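You operate a simulated robot arm through the tools that you are given. There is no shell and no other tool. Be economical: measure what you need, move in short steps, check, and stop when the job is done.

The job below is to be done with a simulated robot arm. You get a single attempt, and the scene is never put back.

TASK
Put things in order on the wooden table. At the end: the green can sleeve stands on top of the blue kneeling pad; the orange sponge from the wooden table stands where the green can sleeve stood; the green boat sponge stands where the blue bean bag stood; the blue bean bag from the wooden table stands where the orange sponge stood; whatever was shut is shut again. Leave all else as you found it, and nothing knocked over.

Only the result counts: the job must be done as asked and must still hold three seconds after the hand-in. Knocking over, shifting, dropping, spilling or breaking anything else fails it.

THE ROBOT
A 7-joint arm with a two-finger parallel gripper, fixed in place. Base frame: the origin is at the foot of the arm, x ahead of it, y to its left, z up; the work surface is at about z = 0.8. Lengths are in m, angles in degrees, forces in N, time in s.
With the tool pointing down near the work surface it reaches from about 0.3 to 0.7 m from the base axis. Its first joint turns from -66.0 to 66.0 degrees. Payload 1.57 kg.
The tool frame sits at the grasp point between the pads (the TCP): z along the fingers, y along the line on which they close. The tips reach 0.03 m beyond it. Largest opening 0.11 m; finger width 0.024, thickness 0.012; the body of the gripper, 0.048 by 0.112 m, starts 0.078 m behind the TCP.
Orientation is that of the tool frame in the base frame, as a unit quaternion [w, x, y, z]. With the fingers straight down and closing along the base's y, the tool's x points along the base's -x, its y along +y and its z along -z.

THE INTERFACE
- The arm moves only by the tool arm_command. Its argument "plan" is a list of rows, each an object of numbers (a shift or turn left out is 0, a gripper value left out holds the last): "dx", "dy", "dz": the shift along the base's x, y, z in m; "wx", "wy", "wz": the turn, a rotation vector about the base's x, y, z in degrees. In form: [{"dx": .., "dy": .., "dz": .., "wx": .., "wy": .., "wz": ..}, ...]. A call has 1 to 8 rows; each row is the pose to reach, as a shift and turn from the pose commanded when the call began. "fingers" is the gripper command, from -1 (shut) to 1 (fully open), values between in proportion, set as the call begins (left out, the last holds). Rows are played at 5 a second. More than 0.05 m and 8.6 degrees between two rows, or a gripper value outside its range, and nothing of the call is played. Where a pose cannot be reached the arm comes as near as it can. A force on the tool above 40 N (or 10 N above the force at the start of the call, whichever is more), or a blocked arm, ends the call early, and 0.2 s more pass. Each finger travels about 0.108 m/s and halts on what it meets, pressing with about 39 N; the grip force reading is that of the motor and also rises with nothing between the fingers. The clock runs only during rows and for 0.2 s after the last one: add rows that repeat a pose to give the fingers time. It gives the time, the measured TCP pose, the force on the tool (base axes), the opening and the grip force at its end, in the units of the frame above (readings bear some noise), with the torque about the TCP (base axes, N m) and any sound that the robot's microphone picked up, and new pictures: "views" is both (left out), scene, wrist or none.
- Cameras (640 x 400 px; columns grow to the right, rows downward): "scene" is fixed at [0.182, -0.4257, 1.3876]; the picture's right is [0.46, -0.89, 0.00], its down [-0.64, -0.33, -0.70] and it looks along [0.62, 0.32, -0.72] (base axes); focal length 278 px, centre (320, 200). "wrist" rides on the gripper at [0.07, 0.016, -0.141] in the tool frame; the picture's right is [-0.23, 0.97, 0.00], its down [-0.86, -0.20, -0.48] and it looks along [-0.47, -0.11, 0.88] (tool axes); focal length 222 px, centre (320, 200). There is no depth. A picture from a camera that has moved, and an enlarged one, comes with that camera's place and axes in the base frame and with its lens.
- inspect(camera, box): a new picture of the part [left, top, right, bottom] of that camera's present view, enlarged. No time passes.
- job_done(): hands the job in; it is judged then, once.

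Work in short steps. Places have to be worked out from the pictures, the camera data and where the tool is seen: move nearer, look again, correct. Check each grasp and each placing, and mend what went wrong. You have 120 turns and 200 pictures in all, those below and enlarged ones among them. Open the gripper and draw the arm clear of the work before you hand the job in, unless the task says otherwise; then end with one line.

The tools are called by a JSON object that holds its "op" and its "data". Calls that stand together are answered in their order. arm_command: Moves the arm, as the interface text tells. Its arguments: {"type":"object","properties":{"plan":{"type":"array","items":{"type":"object","properties":{"dx":{"type":"number"},"dy":{"type":"number"},"dz":{"type":"number"},"wx":{"type":"number"},"wy":{"type":"number"},"wz":{"type":"number"}}}},"fingers":{"type":"number"},"views":{"type":"string","enum":["both","scene","wrist","none"]}},"required":["plan"]} The other tools are called the same way: inspect (camera, box) takes an enlarged picture of a part of a camera's view; job_done () hands the job in.

At the start:

```text
t: 0.0
position: [0.3935, -0.0263, 1.1116]
ee_rot: [0.0, 0.001, 1.0, 0.0]
ft_force: [-0.2, 0.1, -0.9]
torque: [-0.01, 0.05, 0.01]
opening: 0.1101
grasp_force: 0.0
```

scene: 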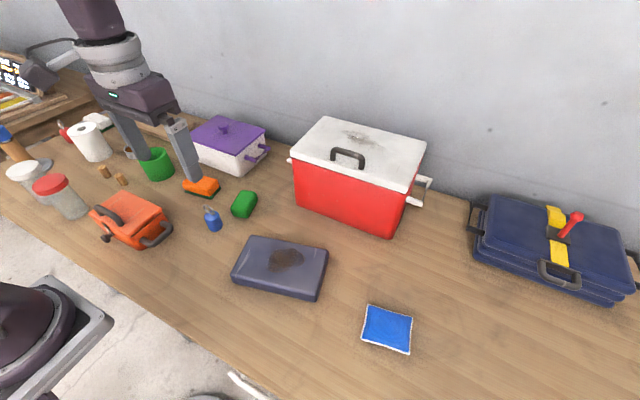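
wrist: 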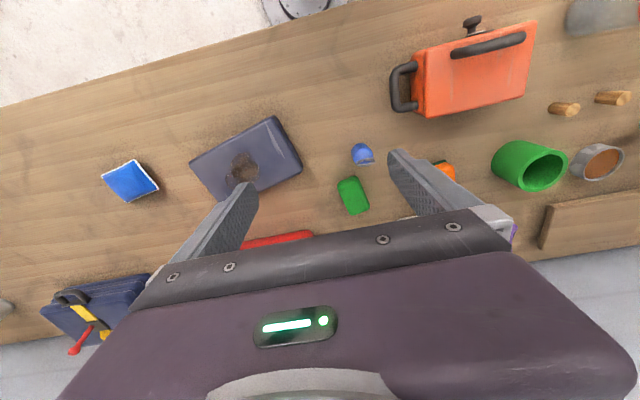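

I start by enlarging the scene view to identify the objects.

{"op": "inspect", "data": {"camera": "scene", "box": [100, 110, 280, 240]}}

{"op": "inspect", "data": {"camera": "scene", "box": [220, 220, 430, 370]}}

{"op": "inspect", "data": {"camera": "wrist", "box": [320, 100, 640, 300]}}

{"op": "inspect", "data": {"camera": "scene", "box": [0, 40, 160, 240]}}

```text
3.08 times, centred on (190, 175) of scene
camera zoom: at [0.182, -0.4257, 1.3876], right [0.46, -0.89, 0.0], down [-0.64, -0.33, -0.7], along [0.62, 0.32, -0.72], focal length 854 px, centre (720, 277)
```

zoom: 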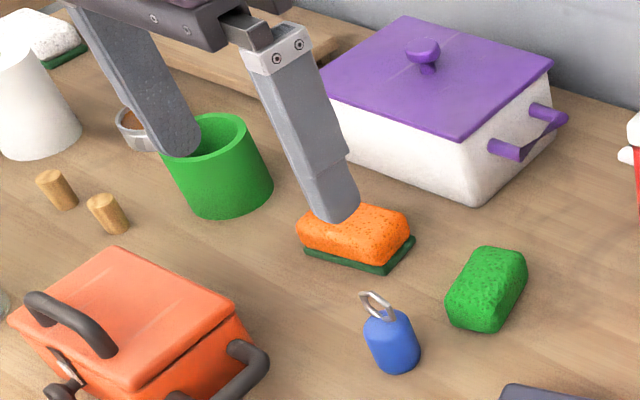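

```text
2.67 times, centred on (325, 295) of scene
camera zoom: at [0.182, -0.4257, 1.3876], right [0.46, -0.89, 0.0], down [-0.64, -0.33, -0.7], along [0.62, 0.32, -0.72], focal length 740 px, centre (307, -53)
```

zoom: 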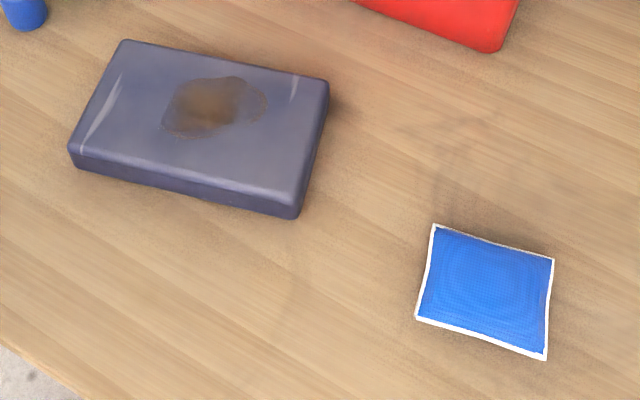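

```text
2.00 times, centred on (480, 200) of wrist
camera zoom: at [0.3216, -0.0106, 1.2547], right [0.23, 0.97, 0.0], down [0.86, -0.2, 0.48], along [0.47, -0.11, -0.88], focal length 444 px, centre (0, 200)
```

zoom: 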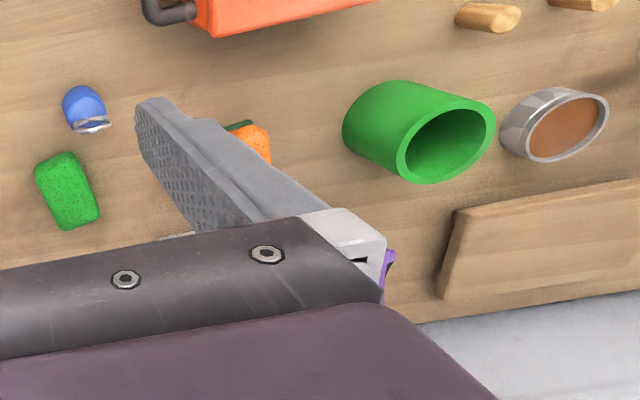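

```text
2.00 times, centred on (80, 140) of scene
camera zoom: at [0.182, -0.4257, 1.3876], right [0.46, -0.89, 0.0], down [-0.64, -0.33, -0.7], along [0.62, 0.32, -0.72], focal length 555 px, centre (800, 320)
```

zoom: 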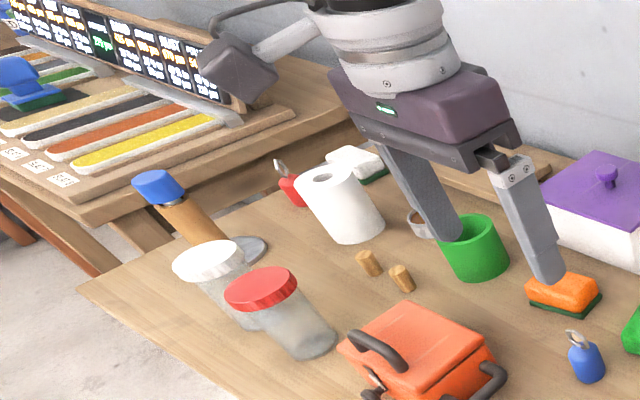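

The sleeve seems to be at about (0.563,0.353), the orange sponge at (0.55,0.16), the green sponge at (0.558,0.01), the pad at (0.43,-0.195) and the bean bag at (0.42,-0.45). I'll move high up towards the sleeve to view it from closer.

{"op": "arm_command", "data": {"plan": [{"dx": 0.013, "dy": 0.044}, {"dx": 0.027, "dy": 0.088}, {"dx": 0.04, "dy": 0.132}, {"dx": 0.053, "dy": 0.176}, {"dx": 0.066, "dy": 0.22}, {"dx": 0.08, "dy": 0.264}, {"dx": 0.093, "dy": 0.308}, {"dx": 0.106, "dy": 0.352}]}}

```text
t: 1.8
position: [0.4989, 0.3222, 1.111]
ee_rot: [0.0, 0.0, 1.0, -0.001]
ft_force: [0.3, -0.6, 0.0]
torque: [-0.02, -0.01, 0.0]
opening: 0.11
grasp_force: 0.0
camera wrist: at [0.4295, 0.3396, 1.2527], right [0.23, 0.97, 0.0], down [0.86, -0.2, 0.48], along [0.47, -0.11, -0.88], focal length 222 px, centre (320, 200)
```

scene: 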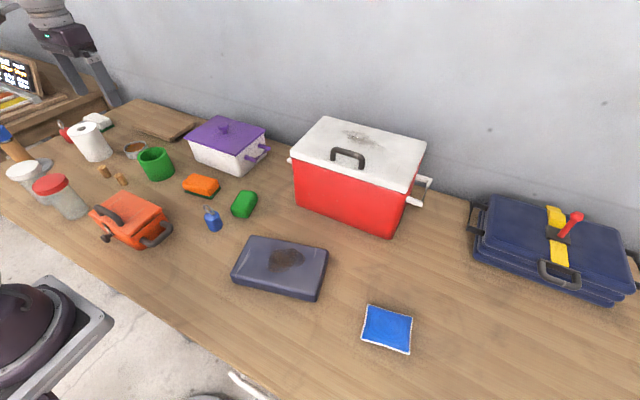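
wrist: 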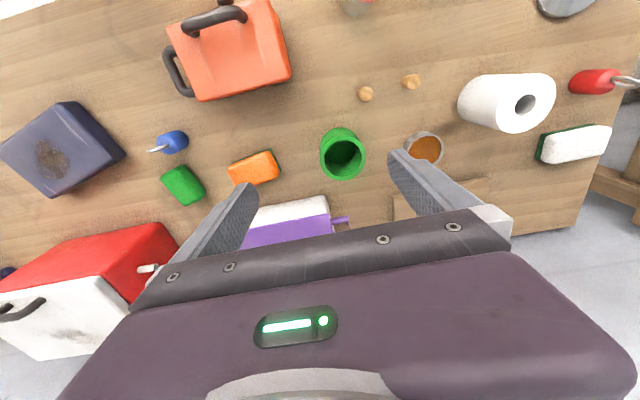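

The scene view is now unobstructed, so I'll measure from enlargements.

{"op": "inspect", "data": {"camera": "scene", "box": [116, 125, 276, 235]}}

{"op": "inspect", "data": {"camera": "wrist", "box": [140, 70, 460, 270]}}

```text
3.64 times, centred on (196, 180) of scene
camera zoom: at [0.182, -0.4257, 1.3876], right [0.46, -0.89, 0.0], down [-0.64, -0.33, -0.7], along [0.62, 0.32, -0.72], focal length 1009 px, centre (771, 273)
```

zoom: 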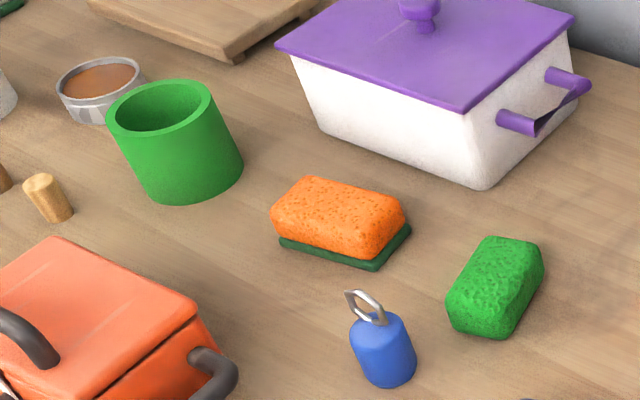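

```text
2.00 times, centred on (300, 170) of wrist
camera zoom: at [0.4295, 0.3396, 1.2527], right [0.23, 0.97, 0.0], down [0.86, -0.2, 0.48], along [0.47, -0.11, -0.88], focal length 444 px, centre (360, 260)
```

zoom: 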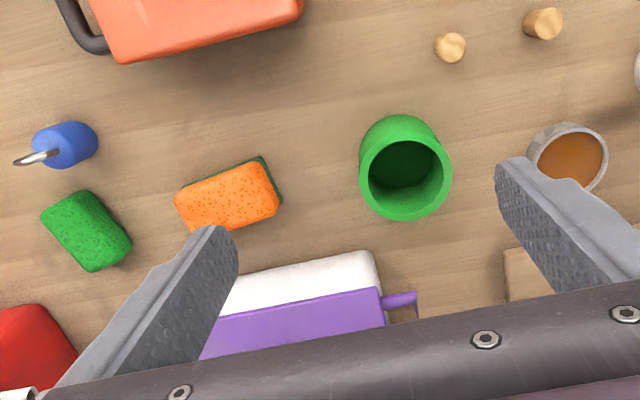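

The two views agree: the sleeve is centred at about (0.558, 0.351), with its rim at z≈0.874 and a diameter of about 0.08. I'll go above it and check the centring.

{"op": "arm_command", "data": {"plan": [{"dx": 0.02, "dy": 0.009, "dz": -0.04}, {"dx": 0.04, "dy": 0.018, "dz": -0.08}, {"dx": 0.0585, "dy": 0.0255, "dz": -0.12}, {"dx": 0.0585, "dy": 0.0255, "dz": -0.165}, {"dx": 0.0585, "dy": 0.0255, "dz": -0.185}, {"dx": 0.0585, "dy": 0.0255, "dz": -0.185}]}}

```text
t: 3.2
position: [0.5564, 0.3493, 0.9263]
ee_rot: [0.0, 0.0, 1.0, 0.0]
ft_force: [0.4, -0.5, 1.0]
torque: [0.0, -0.03, -0.02]
opening: 0.1101
grasp_force: 0.0
camera wrist: at [0.4841, 0.3648, 1.0689], right [0.23, 0.97, 0.0], down [0.86, -0.2, 0.48], along [0.47, -0.11, -0.88], focal length 222 px, centre (320, 200)
```

scene: 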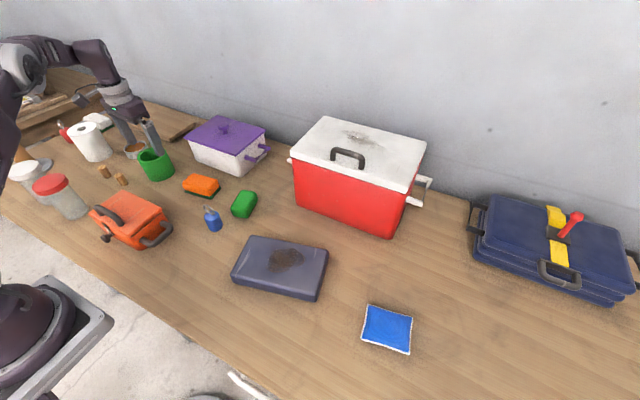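
wrist: 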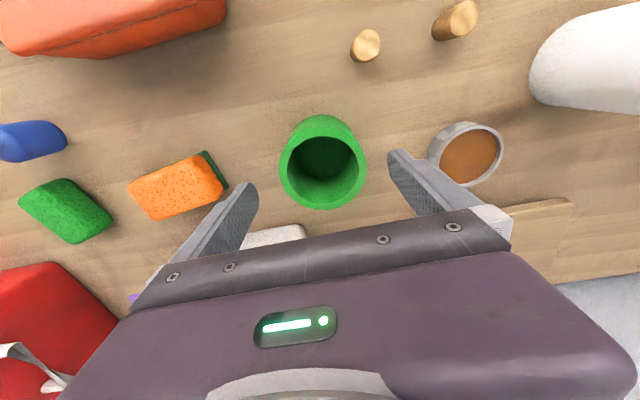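

The sleeve is centred at (0.555,0.351), between the fingers. I descend and close.

{"op": "arm_command", "data": {"plan": [{"dy": 0.001, "dz": -0.03}, {"dy": 0.001, "dz": -0.06}, {"dy": 0.001, "dz": -0.08}, {"dy": 0.001, "dz": -0.08}], "views": "wrist"}}

{"op": "arm_command", "data": {"plan": [{}, {}, {}, {}], "fingers": -1, "views": "wrist"}}

```text
t: 4.2
position: [0.5557, 0.3522, 0.8448]
ee_rot: [0.001, 0.0, 1.0, -0.001]
ft_force: [-0.6, -0.3, 0.2]
torque: [0.02, 0.0, -0.01]
opening: 0.11
grasp_force: 0.1
camera wrist: at [0.4858, 0.3674, 0.9869], right [0.23, 0.97, 0.0], down [0.86, -0.2, 0.48], along [0.47, -0.11, -0.88], focal length 222 px, centre (320, 200)
```

wrist: 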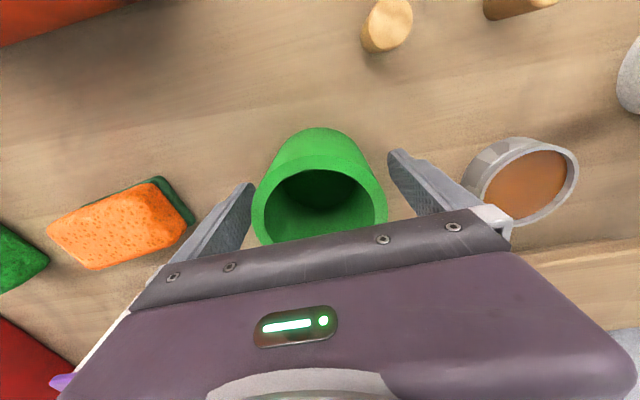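

```text
t: 5.2
position: [0.5571, 0.3523, 0.8458]
ee_rot: [0.0, 0.0, 1.0, -0.001]
ft_force: [-0.6, 0.3, -0.2]
torque: [-0.03, -0.01, 0.04]
opening: 0.0725
grasp_force: 38.6
camera wrist: at [0.4858, 0.3675, 0.9873], right [0.23, 0.97, 0.0], down [0.86, -0.2, 0.48], along [0.47, -0.11, -0.88], focal length 222 px, centre (320, 200)
```

wrist: 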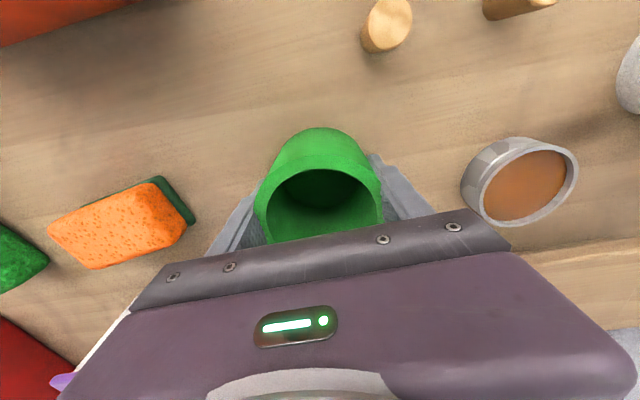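

The sleeve is gripped at an opening of 0.0725. I lift it and check.

{"op": "arm_command", "data": {"plan": [{"dz": 0.03}, {"dz": 0.07}, {"dz": 0.115}, {"dz": 0.155}, {"dz": 0.155}], "views": "both"}}

```text
t: 6.4
position: [0.5586, 0.3541, 1.0057]
ee_rot: [0.0, 0.0, 1.0, 0.0]
ft_force: [-0.6, -0.9, -1.7]
torque: [-0.02, 0.04, -0.01]
opening: 0.0727
grasp_force: 39.2
camera wrist: at [0.4884, 0.3705, 1.1472], right [0.23, 0.97, 0.0], down [0.86, -0.2, 0.48], along [0.47, -0.11, -0.88], focal length 222 px, centre (320, 200)
```

scene: 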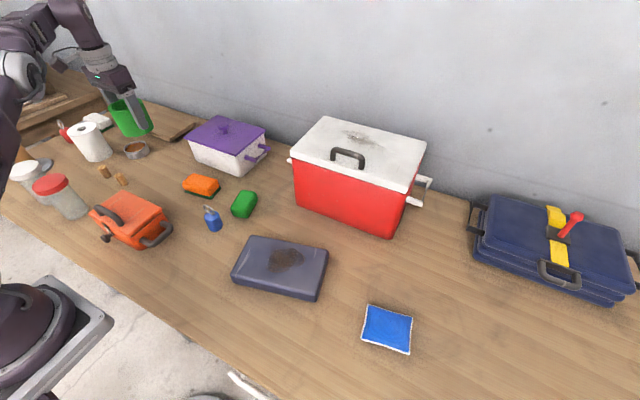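
wrist: 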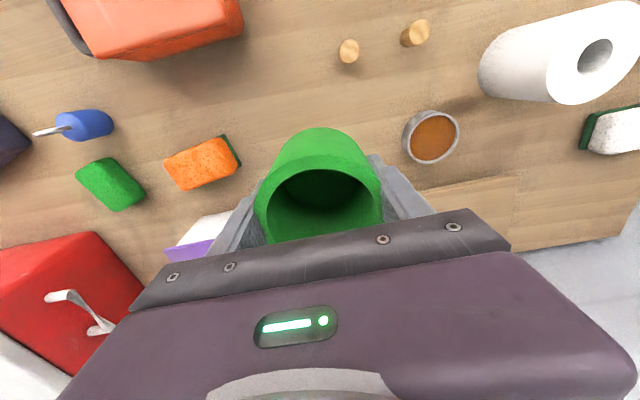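

The sleeve is held and upright. I carry it towards the pad in two legs.

{"op": "arm_command", "data": {"plan": [{"dx": -0.011, "dy": -0.046}, {"dx": -0.021, "dy": -0.092}, {"dx": -0.032, "dy": -0.138}, {"dx": -0.042, "dy": -0.184}, {"dx": -0.053, "dy": -0.23}, {"dx": -0.063, "dy": -0.276}, {"dx": -0.074, "dy": -0.322}, {"dx": -0.084, "dy": -0.366}], "views": "none"}}

{"op": "arm_command", "data": {"plan": [{"dx": -0.011, "dy": -0.046}, {"dx": -0.021, "dy": -0.092}, {"dx": -0.032, "dy": -0.138}, {"dx": -0.042, "dy": -0.18}, {"dx": -0.042, "dy": -0.18}], "views": "both"}}

```text
t: 8.2
position: [0.4716, -0.015, 1.0039]
ee_rot: [0.001, -0.001, 1.0, 0.0]
ft_force: [0.2, -0.8, -0.8]
torque: [0.01, -0.04, 0.01]
opening: 0.0722
grasp_force: 39.4
```

```text
t: 9.4
position: [0.4326, -0.1982, 1.0051]
ee_rot: [0.0, 0.0, 1.0, -0.001]
ft_force: [-0.1, -0.1, -0.3]
torque: [0.0, 0.01, 0.01]
opening: 0.0724
grasp_force: 38.3
camera wrist: at [0.3622, -0.182, 1.1473], right [0.23, 0.97, 0.0], down [0.86, -0.2, 0.48], along [0.47, -0.11, -0.88], focal length 222 px, centre (320, 200)
```

scene: 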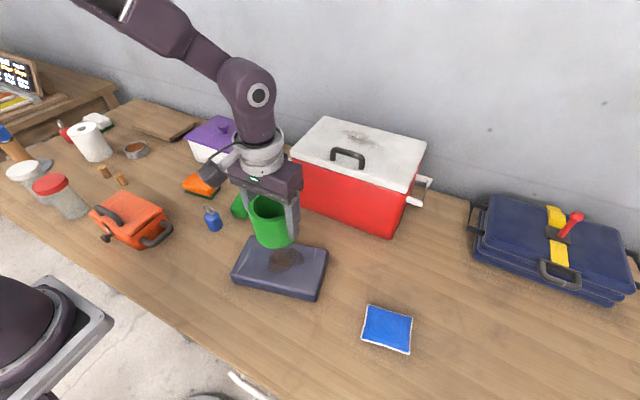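
wrist: 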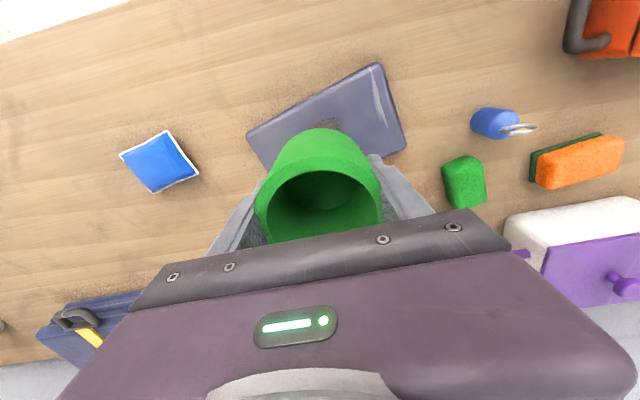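

The pad's centre is about (0.437,-0.193) with its top near z 0.838, so contact should come at TCP z≈0.883. I descend to 0.895 first.

{"op": "arm_command", "data": {"plan": [{"dx": 0.004, "dy": 0.004, "dz": -0.03}, {"dx": 0.004, "dy": 0.004, "dz": -0.07}, {"dx": 0.004, "dy": 0.004, "dz": -0.1}, {"dx": 0.004, "dy": 0.004, "dz": -0.11}, {"dx": 0.004, "dy": 0.004, "dz": -0.11}], "views": "scene"}}

{"op": "inspect", "data": {"camera": "scene", "box": [210, 180, 350, 310]}}

```text
t: 10.6
position: [0.4342, -0.1924, 0.8912]
ee_rot: [0.0, 0.0, 1.0, 0.0]
ft_force: [-0.4, -0.2, -0.3]
torque: [0.0, 0.01, -0.01]
opening: 0.0721
grasp_force: 38.8
```

scene: 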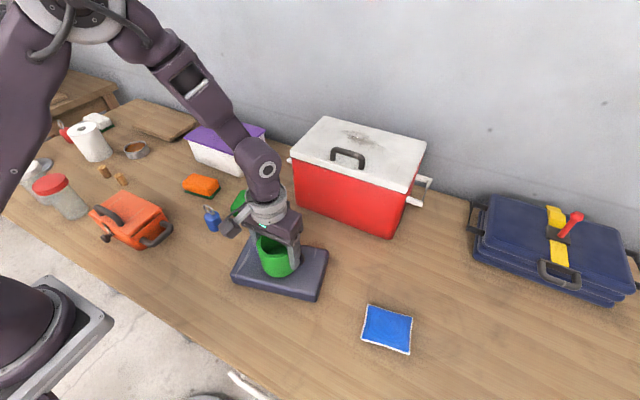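

```text
3.08 times, centred on (280, 245) of scene
camera zoom: at [0.182, -0.4257, 1.3876], right [0.46, -0.89, 0.0], down [-0.64, -0.33, -0.7], along [0.62, 0.32, -0.72], focal length 854 px, centre (443, 62)
```

zoom: 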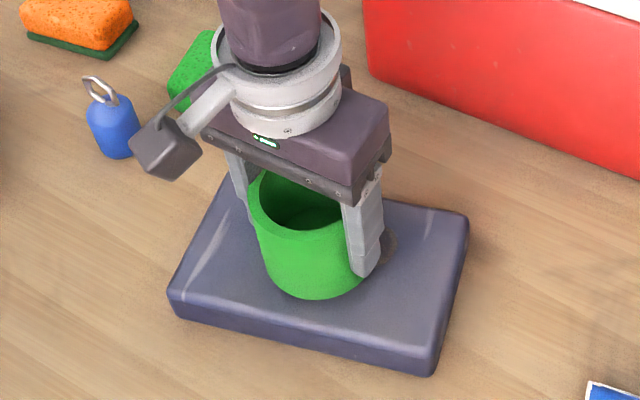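

It is well over the pad. I lower it slowly and watch the force.

{"op": "arm_command", "data": {"plan": [{"dz": -0.003}, {"dz": -0.006}, {"dz": -0.006}], "views": "none"}}

{"op": "arm_command", "data": {"plan": [{"dz": -0.002}, {"dz": -0.003}, {"dz": -0.003}], "views": "none"}}

```text
t: 11.4
position: [0.4349, -0.1898, 0.8871]
ee_rot: [0.0, 0.0, 1.0, 0.0]
ft_force: [0.0, 1.4, -1.2]
torque: [-0.01, 0.01, 0.01]
opening: 0.0722
grasp_force: 38.9
```

```text
t: 12.2
position: [0.434, -0.1911, 0.8847]
ee_rot: [0.001, 0.001, 1.0, 0.0]
ft_force: [0.3, 2.3, 9.3]
torque: [0.28, -0.22, 0.25]
opening: 0.0719
grasp_force: 38.9
```

Contact: the force is 9 N up at z≈0.885. I release and look.

{"op": "arm_command", "data": {"plan": [{}, {}, {}, {}], "fingers": 1, "views": "wrist"}}

```text
t: 13.2
position: [0.4347, -0.1906, 0.8841]
ee_rot: [0.0, 0.0, 1.0, 0.0]
ft_force: [0.4, -0.2, -1.1]
torque: [0.01, 0.02, 0.01]
opening: 0.1098
grasp_force: 0.1
camera wrist: at [0.3637, -0.1743, 1.0267], right [0.23, 0.97, 0.0], down [0.86, -0.2, 0.48], along [0.47, -0.11, -0.88], focal length 222 px, centre (320, 200)
```

wrist: 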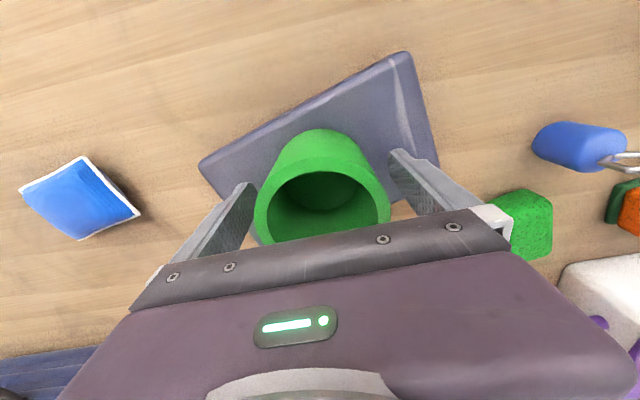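

The sleeve stands on the pad. I lift straight up, then turn the tool about -83° and head towards the orange sponge, which is at about (0.56,0.177) with its long side along y.

{"op": "arm_command", "data": {"plan": [{"dz": 0.04}, {"dz": 0.085}, {"dz": 0.13}, {"dz": 0.16}, {"dx": 0.012, "dy": 0.04, "dz": 0.17, "wz": -8}, {"dx": 0.024, "dy": 0.08, "dz": 0.17, "wz": -16}, {"dx": 0.036, "dy": 0.12, "dz": 0.17, "wz": -24}, {"dx": 0.048, "dy": 0.16, "dz": 0.17, "wz": -32}], "views": "scene"}}

{"op": "arm_command", "data": {"plan": [{"dx": 0.012, "dy": 0.04, "wz": -8}, {"dx": 0.024, "dy": 0.08, "wz": -16}, {"dx": 0.036, "dy": 0.12, "wz": -24}, {"dx": 0.048, "dy": 0.16, "wz": -32}, {"dx": 0.06, "dy": 0.19, "wz": -40}, {"dx": 0.072, "dy": 0.208, "wz": -48}, {"dx": 0.078, "dy": 0.208, "wz": -51}, {"dx": 0.078, "dy": 0.208, "wz": -51}], "views": "both"}}

```text
t: 15.0
position: [0.481, -0.0273, 1.0544]
ee_rot: [0.0, 0.276, 0.961, -0.001]
ft_force: [-0.3, 0.7, 0.4]
torque: [0.01, 0.03, 0.01]
opening: 0.1102
grasp_force: 0.0
```

scene: 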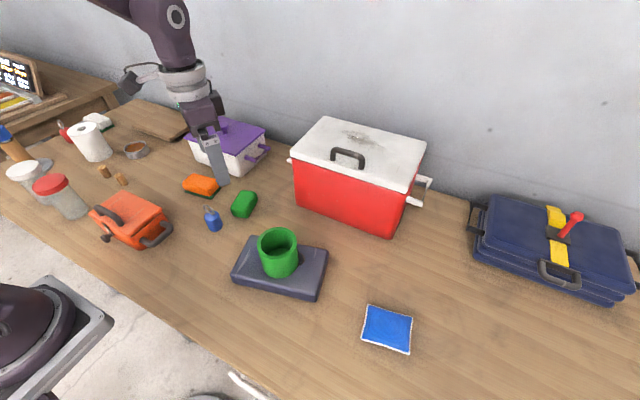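

```text
t: 16.8
position: [0.5623, 0.1781, 1.0528]
ee_rot: [0.0, 0.663, 0.748, 0.001]
ft_force: [-0.1, -0.1, -0.7]
torque: [0.02, -0.01, 0.01]
opening: 0.1101
grasp_force: 0.0
camera wrist: at [0.5683, 0.2488, 1.1947], right [0.99, -0.11, 0.0], down [-0.1, -0.87, 0.48], along [-0.05, -0.48, -0.88], focal length 222 px, centre (320, 200)
```

scene: 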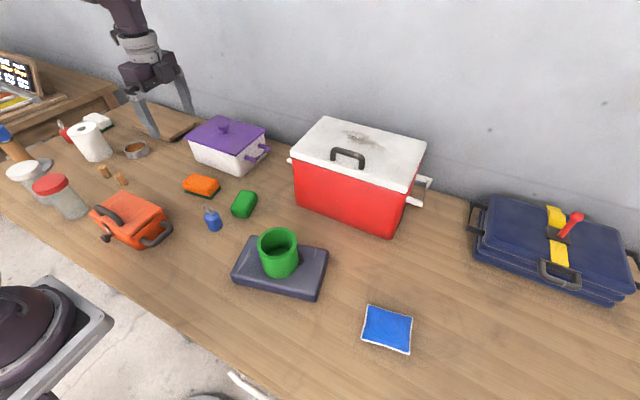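
wrist: 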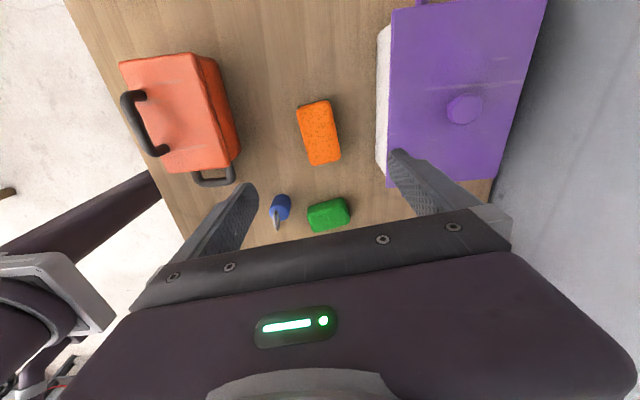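

The sponge is at (0.560,0.174) and the closing axis is aligned with its short side. I descend to just above it with the fingers partly open.

{"op": "arm_command", "data": {"plan": [{"dx": -0.002, "dy": -0.003, "dz": -0.045}, {"dx": -0.002, "dy": -0.003, "dz": -0.09}, {"dx": -0.002, "dy": -0.003, "dz": -0.135}, {"dx": -0.002, "dy": -0.003, "dz": -0.16}, {"dx": -0.002, "dy": -0.003, "dz": -0.17}, {"dx": -0.002, "dy": -0.003, "dz": -0.17}], "fingers": 0.55, "views": "wrist"}}

```text
t: 18.2
position: [0.5571, 0.1753, 0.8844]
ee_rot: [0.0, 0.663, 0.749, 0.0]
ft_force: [-0.2, 0.3, 0.0]
torque: [0.01, -0.01, 0.01]
opening: 0.0853
grasp_force: 0.1
camera wrist: at [0.5643, 0.2467, 1.0268], right [0.99, -0.11, 0.0], down [-0.09, -0.87, 0.48], along [-0.05, -0.48, -0.88], focal length 222 px, centre (320, 200)
```

wrist: 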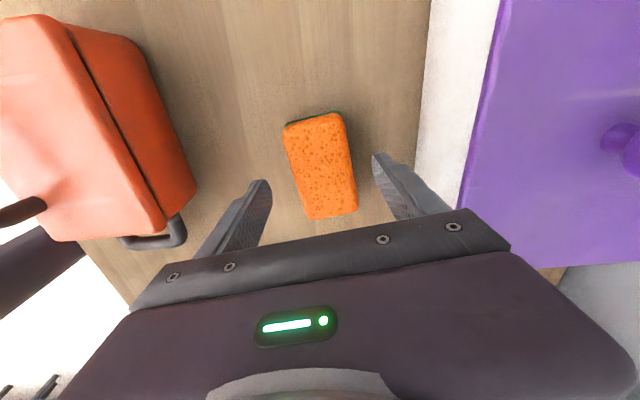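

It is centred. I descend to grasp height and close.

{"op": "arm_command", "data": {"plan": [{"dy": 0.002, "dz": -0.025}, {"dy": 0.002, "dz": -0.046}, {"dy": 0.002, "dz": -0.046}], "views": "none"}}

{"op": "arm_command", "data": {"plan": [{}, {}, {}, {}], "fingers": -1, "views": "wrist"}}

```text
t: 19.0
position: [0.5599, 0.1763, 0.8386]
ee_rot: [0.0, 0.663, 0.749, 0.0]
ft_force: [-0.1, -0.2, 0.2]
torque: [0.01, -0.02, -0.01]
opening: 0.0855
grasp_force: 0.0
```

```text
t: 20.0
position: [0.5605, 0.1773, 0.8386]
ee_rot: [0.0, 0.663, 0.748, 0.0]
ft_force: [-0.2, -0.1, 0.2]
torque: [-0.01, 0.0, 0.03]
opening: 0.0542
grasp_force: 38.7
camera wrist: at [0.5664, 0.2478, 0.9804], right [0.99, -0.11, 0.0], down [-0.09, -0.87, 0.48], along [-0.05, -0.48, -0.88], focal length 222 px, centre (320, 200)
```

wrist: 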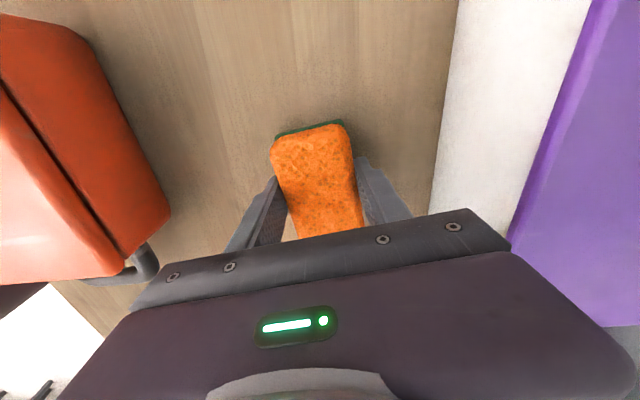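

Grip is good. I lift it and move to the sleeve's old spot (0.557,0.351), staying high.

{"op": "arm_command", "data": {"plan": [{"dz": 0.04}, {"dz": 0.08}, {"dy": 0.045, "dz": 0.08, "dx": -0.001}, {"dy": 0.09, "dz": 0.08, "dx": -0.002}, {"dy": 0.135, "dz": 0.08, "dx": -0.003}, {"dy": 0.1745, "dz": 0.08, "dx": -0.003}, {"dy": 0.1745, "dz": 0.05, "dx": -0.003}, {"dy": 0.1745, "dz": 0.05, "dx": -0.003}], "views": "both"}}

```text
t: 21.8
position: [0.5555, 0.3536, 0.8873]
ee_rot: [0.0, 0.663, 0.749, -0.001]
ft_force: [0.3, 0.4, -1.3]
torque: [0.01, 0.02, -0.03]
opening: 0.0543
grasp_force: 39.1
camera wrist: at [0.5627, 0.4249, 1.0292], right [0.99, -0.11, 0.0], down [-0.09, -0.87, 0.48], along [-0.05, -0.48, -0.88], focal length 222 px, centre (320, 200)
```

scene: 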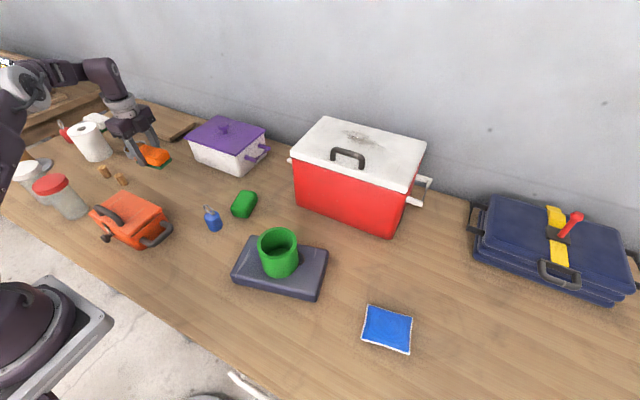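
wrist: 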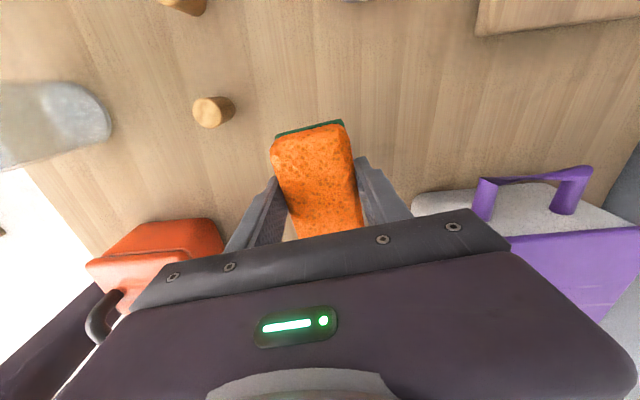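

The way is clear. I lower the sponge to the table.

{"op": "arm_command", "data": {"plan": [{"dz": -0.03}, {"dz": -0.044}, {"dz": -0.048}, {"dz": -0.048}], "views": "none"}}

```text
t: 22.8
position: [0.5558, 0.3524, 0.8399]
ee_rot: [0.0, 0.663, 0.749, 0.0]
ft_force: [0.2, -1.2, -0.8]
torque: [0.0, 0.01, 0.01]
opening: 0.0539
grasp_force: 38.9
```

{"op": "arm_command", "data": {"plan": [{"dz": -0.0015}, {"dz": -0.0015}], "views": "none"}}

{"op": "arm_command", "data": {"plan": [{}, {}, {}], "fingers": 0.6, "views": "wrist"}}

```text
t: 23.4
position: [0.5563, 0.3523, 0.838]
ee_rot: [0.0, 0.663, 0.749, 0.0]
ft_force: [-0.6, -0.5, 0.0]
torque: [0.01, 0.01, -0.02]
opening: 0.0539
grasp_force: 38.9
```

```text
t: 24.2
position: [0.5554, 0.3522, 0.8377]
ee_rot: [0.001, 0.662, 0.749, 0.0]
ft_force: [-0.5, -0.2, -0.1]
torque: [-0.02, 0.0, -0.01]
opening: 0.0879
grasp_force: 0.0
camera wrist: at [0.5623, 0.4231, 0.9804], right [0.99, -0.11, 0.0], down [-0.09, -0.87, 0.48], along [-0.05, -0.48, -0.88], focal length 222 px, centre (320, 200)
```

wrist: 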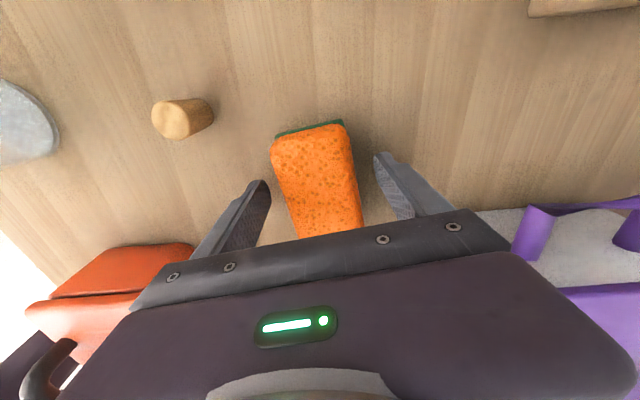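

The orange sponge stands at the sleeve's old spot. I lift off and travel to the bean bag, which is at about (0.424,-0.4525).

{"op": "arm_command", "data": {"plan": [{"dz": 0.045}, {"dz": 0.09}, {"dz": 0.135}, {"dz": 0.18}, {"dx": -0.007, "dy": -0.045, "dz": 0.19}, {"dx": -0.014, "dy": -0.09, "dz": 0.19}, {"dx": -0.021, "dy": -0.135, "dz": 0.19}, {"dx": -0.028, "dy": -0.18, "dz": 0.19}], "views": "none"}}

{"op": "arm_command", "data": {"plan": [{"dx": -0.01, "dy": -0.046}, {"dx": -0.02, "dy": -0.092}, {"dx": -0.03, "dy": -0.138}, {"dx": -0.04, "dy": -0.184}, {"dx": -0.05, "dy": -0.23}, {"dx": -0.06, "dy": -0.276}, {"dx": -0.07, "dy": -0.322}, {"dx": -0.08, "dy": -0.366}], "views": "none"}}

{"op": "arm_command", "data": {"plan": [{"dx": -0.004, "dy": -0.045}, {"dx": -0.008, "dy": -0.09}, {"dx": -0.012, "dy": -0.135}, {"dx": -0.016, "dy": -0.18}, {"dx": -0.02, "dy": -0.225}, {"dx": -0.023, "dy": -0.258}, {"dx": -0.023, "dy": -0.258}], "views": "both"}}

```text
t: 26.0
position: [0.5283, 0.1743, 1.0282]
ee_rot: [0.0, 0.663, 0.749, 0.0]
ft_force: [0.0, 0.0, -0.3]
torque: [0.02, 0.03, 0.0]
opening: 0.0878
grasp_force: 0.0
```

```text
t: 27.8
position: [0.4474, -0.1941, 1.0279]
ee_rot: [-0.001, 0.663, 0.749, 0.0]
ft_force: [0.2, 0.0, 0.2]
torque: [0.02, -0.03, 0.0]
opening: 0.088
grasp_force: 0.1
```

```text
t: 29.4
position: [0.4201, -0.4503, 1.0302]
ee_rot: [-0.001, 0.663, 0.749, 0.0]
ft_force: [-0.6, -0.5, -0.3]
torque: [0.03, -0.02, 0.01]
opening: 0.0879
grasp_force: 0.0
camera wrist: at [0.4266, -0.3793, 1.1722], right [0.99, -0.11, 0.0], down [-0.09, -0.87, 0.48], along [-0.05, -0.47, -0.88], focal length 222 px, centre (320, 200)
```

scene: 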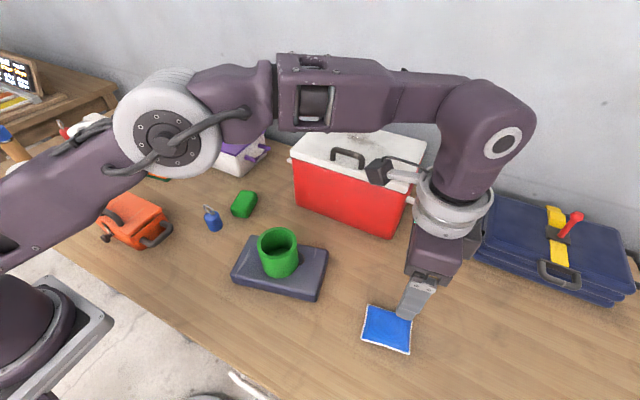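
wrist: 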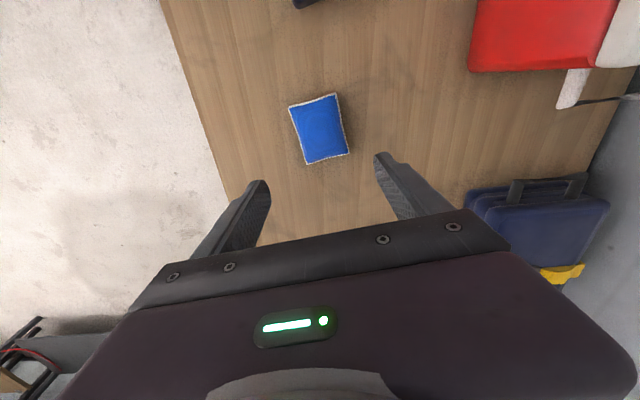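

The bag is centred at about (0.421,-0.450) and aligned with the fingers. I descend with the gripper fully open and look again.

{"op": "arm_command", "data": {"plan": [{"dz": -0.045}, {"dz": -0.09}, {"dz": -0.135}, {"dz": -0.15}, {"dz": -0.15}], "fingers": 1, "views": "wrist"}}

{"op": "inspect", "data": {"camera": "wrist", "box": [240, 80, 440, 240]}}

{"op": "inspect", "data": {"camera": "scene", "box": [340, 270, 460, 370]}}

```text
t: 30.6
position: [0.4242, -0.4533, 0.8762]
ee_rot: [-0.001, 0.663, 0.749, -0.001]
ft_force: [-0.7, -0.1, 0.4]
torque: [-0.01, -0.01, 0.01]
opening: 0.11
grasp_force: 0.0
camera wrist: at [0.4315, -0.3818, 1.0184], right [0.99, -0.11, 0.0], down [-0.09, -0.87, 0.48], along [-0.05, -0.48, -0.88], focal length 222 px, centre (320, 200)
```

wrist: 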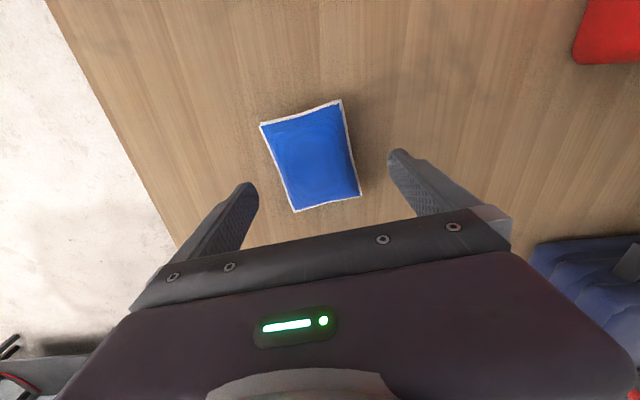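

```text
2.50 times, centred on (340, 160) of wrist
camera zoom: at [0.4315, -0.3818, 1.0184], right [0.99, -0.11, 0.0], down [-0.09, -0.87, 0.48], along [-0.05, -0.48, -0.88], focal length 555 px, centre (270, 300)
```

zoom: 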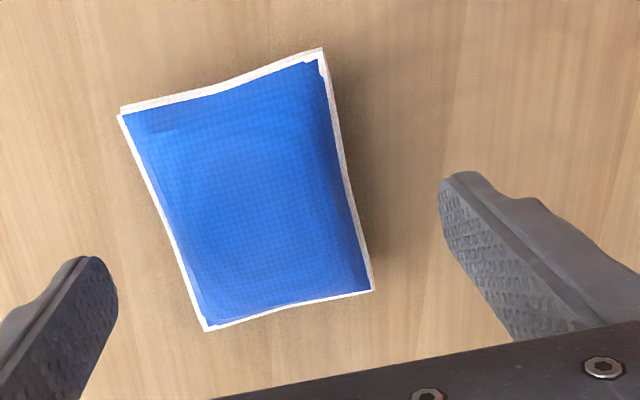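

```text
4.00 times, centred on (400, 320) of scene
camera zoom: at [0.182, -0.4257, 1.3876], right [0.46, -0.89, 0.0], down [-0.64, -0.33, -0.7], along [0.62, 0.32, -0.72], focal length 1110 px, centre (0, -280)
```

zoom: 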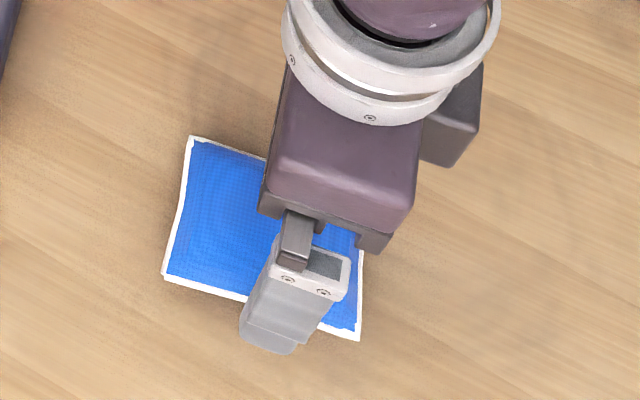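

The bag centre is about (0.419,-0.449). I shift 4 mm and descend so the tips are close to the table, then close.

{"op": "arm_command", "data": {"plan": [{"dx": -0.004, "dy": 0.004, "dz": -0.02}, {"dx": -0.004, "dy": 0.004, "dz": -0.038}, {"dx": -0.004, "dy": 0.004, "dz": -0.042}, {"dx": -0.004, "dy": 0.004, "dz": -0.042}], "views": "none"}}

{"op": "arm_command", "data": {"plan": [{}, {}, {}, {}], "fingers": -1, "views": "wrist"}}

```text
t: 31.6
position: [0.4229, -0.4481, 0.834]
ee_rot: [0.0, 0.662, 0.749, 0.0]
ft_force: [-0.6, -0.5, 0.5]
torque: [-0.01, 0.01, -0.02]
opening: 0.1101
grasp_force: 0.1
```

```text
t: 32.6
position: [0.4216, -0.4489, 0.8348]
ee_rot: [0.001, 0.662, 0.749, 0.0]
ft_force: [-0.3, 0.4, -0.1]
torque: [0.02, 0.1, 0.01]
opening: 0.0701
grasp_force: 39.0
camera wrist: at [0.4284, -0.378, 0.9766], right [0.99, -0.11, 0.0], down [-0.09, -0.87, 0.48], along [-0.05, -0.48, -0.88], focal length 222 px, centre (320, 200)
```

wrist: 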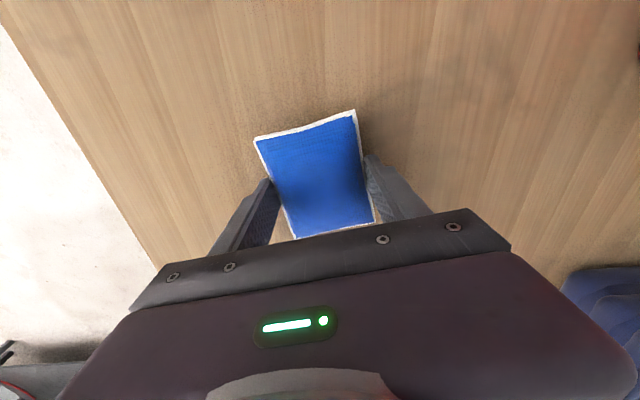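

The bag is gripped at 0.070. I lift and check.

{"op": "arm_command", "data": {"plan": [{"dz": 0.03}, {"dz": 0.07}, {"dz": 0.11}, {"dz": 0.15}, {"dz": 0.19}, {"dz": 0.19}], "views": "wrist"}}

```text
t: 34.0
position: [0.4202, -0.4481, 1.0284]
ee_rot: [0.0, 0.663, 0.749, -0.001]
ft_force: [0.3, -0.5, -2.5]
torque: [0.03, 0.01, -0.03]
opening: 0.0701
grasp_force: 39.2
camera wrist: at [0.428, -0.3771, 1.1702], right [0.99, -0.11, 0.0], down [-0.09, -0.87, 0.48], along [-0.05, -0.48, -0.88], focal length 222 px, centre (320, 200)
```

wrist: 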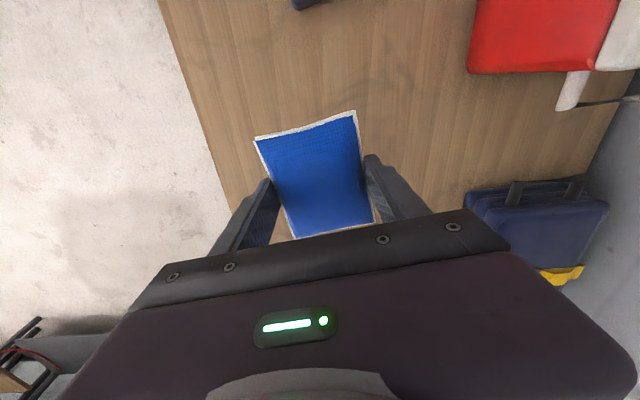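

Held firmly. I carry it back along the clear path to the orange sponge's old spot (0.560,0.176).

{"op": "arm_command", "data": {"plan": [{"dx": 0.004, "dy": 0.043}, {"dx": 0.008, "dy": 0.086}, {"dx": 0.012, "dy": 0.129}, {"dx": 0.016, "dy": 0.172}, {"dx": 0.02, "dy": 0.215}, {"dx": 0.023, "dy": 0.258}], "views": "none"}}

{"op": "arm_command", "data": {"plan": [{"dx": 0.01, "dy": 0.046}, {"dx": 0.02, "dy": 0.092}, {"dx": 0.03, "dy": 0.138}, {"dx": 0.04, "dy": 0.184}, {"dx": 0.05, "dy": 0.23}, {"dx": 0.065, "dy": 0.275}, {"dx": 0.08, "dy": 0.32}, {"dx": 0.1, "dy": 0.364}], "views": "none"}}

{"op": "arm_command", "data": {"plan": [{"dx": 0.0155, "dz": -0.03}, {"dx": 0.0155, "dz": -0.075}, {"dx": 0.0155, "dz": -0.12}, {"dx": 0.0155, "dz": -0.15}, {"dx": 0.0155, "dz": -0.15}], "views": "both"}}

```text
t: 35.4
position: [0.4426, -0.1877, 1.0242]
ee_rot: [-0.001, 0.662, 0.749, 0.0]
ft_force: [-0.5, 0.1, -2.5]
torque: [-0.02, -0.01, -0.02]
opening: 0.07
grasp_force: 38.6
```

```text
t: 37.2
position: [0.5438, 0.1745, 1.028]
ee_rot: [-0.001, 0.663, 0.749, 0.0]
ft_force: [-0.3, 0.2, -1.9]
torque: [-0.03, 0.02, -0.02]
opening: 0.0696
grasp_force: 39.4
```

```text
t: 38.4
position: [0.5593, 0.1751, 0.878]
ee_rot: [-0.001, 0.662, 0.749, 0.0]
ft_force: [0.1, -0.6, -2.2]
torque: [0.02, -0.02, -0.02]
opening: 0.0697
grasp_force: 38.9
camera wrist: at [0.5647, 0.2466, 1.0199], right [0.99, -0.11, 0.0], down [-0.09, -0.87, 0.48], along [-0.05, -0.48, -0.88], focal length 222 px, centre (320, 200)
```

scene: 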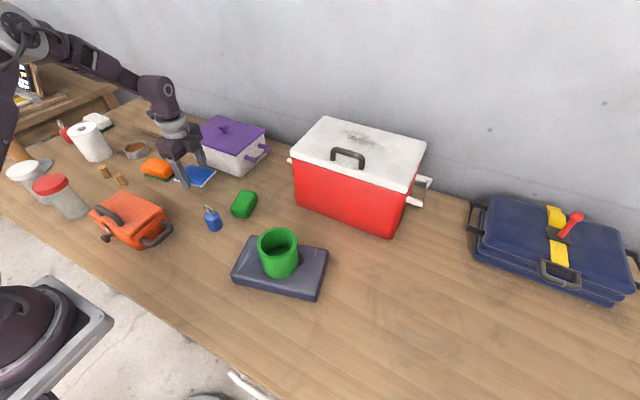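
wrist: 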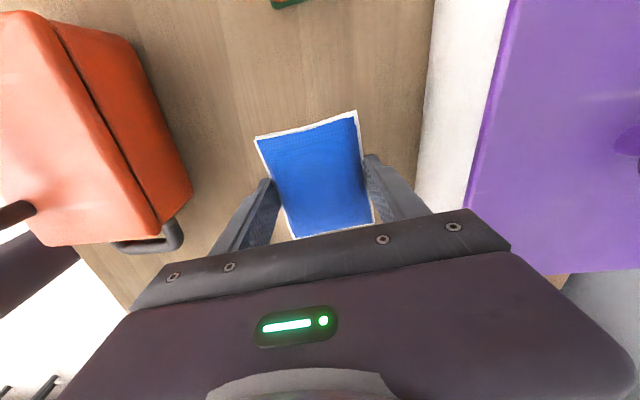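

In position. I lower the last 43 mm.

{"op": "arm_command", "data": {"plan": [{"dz": -0.025}, {"dz": -0.039}, {"dz": -0.0435}, {"dz": -0.0435}], "views": "none"}}

{"op": "arm_command", "data": {"plan": [{}, {}, {}], "fingers": 0.75, "views": "wrist"}}

```text
t: 39.4
position: [0.5583, 0.1724, 0.8344]
ee_rot: [0.001, 0.662, 0.75, 0.0]
ft_force: [-4.9, -3.4, 20.9]
torque: [-0.04, 0.58, 0.25]
opening: 0.0697
grasp_force: 39.4
```

```text
t: 40.2
position: [0.5584, 0.1731, 0.8349]
ee_rot: [0.0, 0.663, 0.749, 0.0]
ft_force: [-0.5, -0.6, 0.1]
torque: [0.01, 0.0, -0.01]
opening: 0.0962
grasp_force: 0.1
camera wrist: at [0.5652, 0.2449, 0.9755], right [0.99, -0.11, 0.0], down [-0.09, -0.87, 0.48], along [-0.05, -0.48, -0.88], focal length 222 px, centre (320, 200)
```

wrist: 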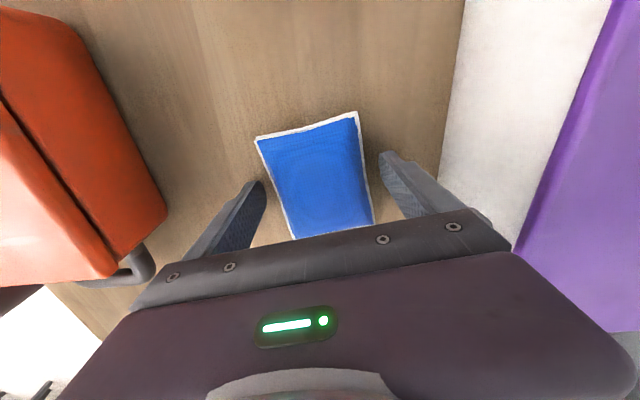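

The bag is placed. I lift and move over the green sponge, which is near (0.558,0.01), for a closer look.

{"op": "arm_command", "data": {"plan": [{"dz": 0.045}, {"dz": 0.09}, {"dz": 0.135}, {"dz": 0.15, "dy": -0.04}, {"dz": 0.15, "dy": -0.085, "wz": 2}, {"dz": 0.15, "dy": -0.13, "wz": 4}, {"dz": 0.15, "dy": -0.164, "wz": 6}, {"dz": 0.15, "dy": -0.164, "wz": 6}], "views": "both"}}

{"op": "inspect", "data": {"camera": "wrist", "box": [240, 70, 440, 230]}}

{"op": "inspect", "data": {"camera": "scene", "box": [116, 125, 276, 235]}}

```text
t: 42.0
position: [0.5596, 0.0062, 0.9842]
ee_rot: [0.0, 0.623, 0.783, 0.0]
ft_force: [0.1, -0.1, -1.2]
torque: [0.01, 0.0, -0.03]
opening: 0.0963
grasp_force: 0.0
camera wrist: at [0.558, 0.0792, 1.1261], right [1.0, 0.0, 0.0], down [0.0, -0.88, 0.48], along [0.0, -0.48, -0.88], focal length 222 px, centre (320, 200)
```

scene: 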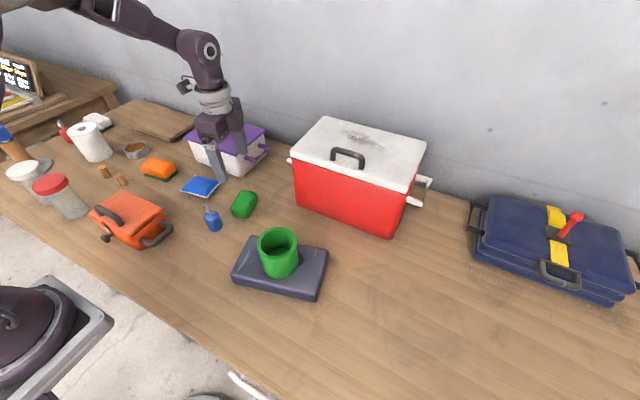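
wrist: 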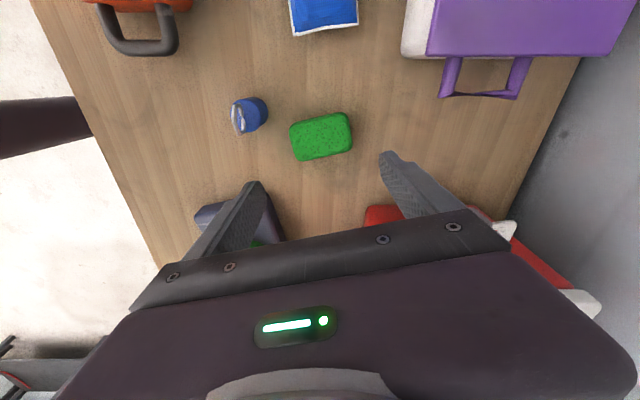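

```text
2.50 times, centred on (340, 150) of wrist
camera zoom: at [0.558, 0.0792, 1.1261], right [1.0, 0.0, 0.0], down [0.0, -0.88, 0.48], along [0.0, -0.48, -0.88], focal length 555 px, centre (270, 325)
```

zoom: 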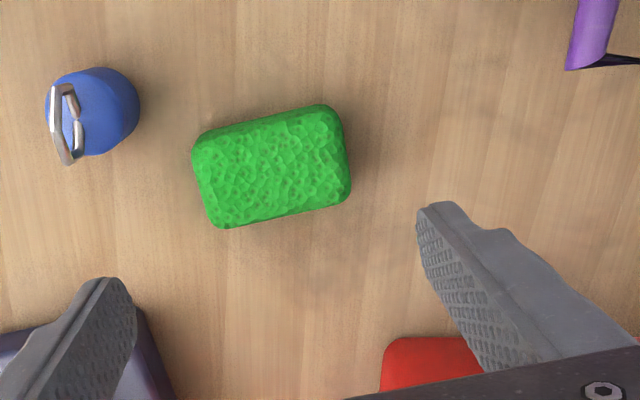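

```text
3.64 times, centred on (196, 180) of scene
camera zoom: at [0.182, -0.4257, 1.3876], right [0.46, -0.89, 0.0], down [-0.64, -0.33, -0.7], along [0.62, 0.32, -0.72], focal length 1009 px, centre (771, 273)
```

zoom: 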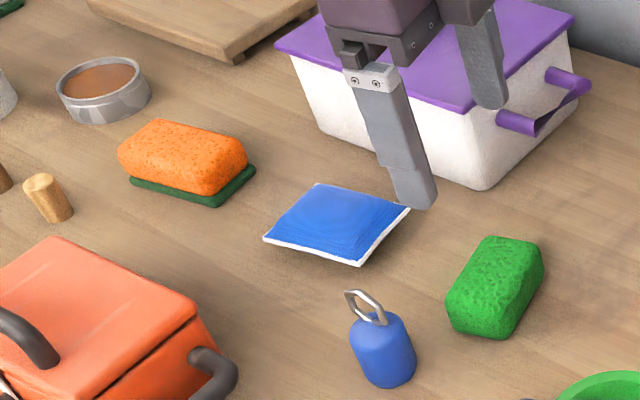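

The green sponge is centred at (0.559,0.013), about 0.078 long along the closing axis. I open fully, correct, and descend.

{"op": "arm_command", "data": {"plan": [{"dy": 0.004, "dz": -0.04}, {"dy": 0.006, "dz": -0.08}, {"dy": 0.006, "dz": -0.1}, {"dy": 0.006, "dz": -0.1}], "fingers": 1, "views": "wrist"}}

```text
t: 43.0
position: [0.5573, 0.0169, 0.8861]
ee_rot: [0.0, 0.623, 0.782, -0.001]
ft_force: [0.4, 0.3, 0.7]
torque: [0.02, -0.01, 0.06]
opening: 0.1101
grasp_force: 0.1
camera wrist: at [0.5562, 0.0883, 1.0274], right [1.0, 0.0, 0.0], down [0.0, -0.88, 0.48], along [0.0, -0.48, -0.88], focal length 222 px, centre (320, 200)
```

wrist: 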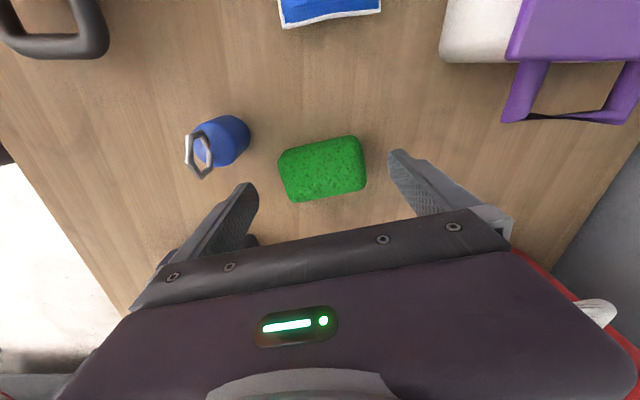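

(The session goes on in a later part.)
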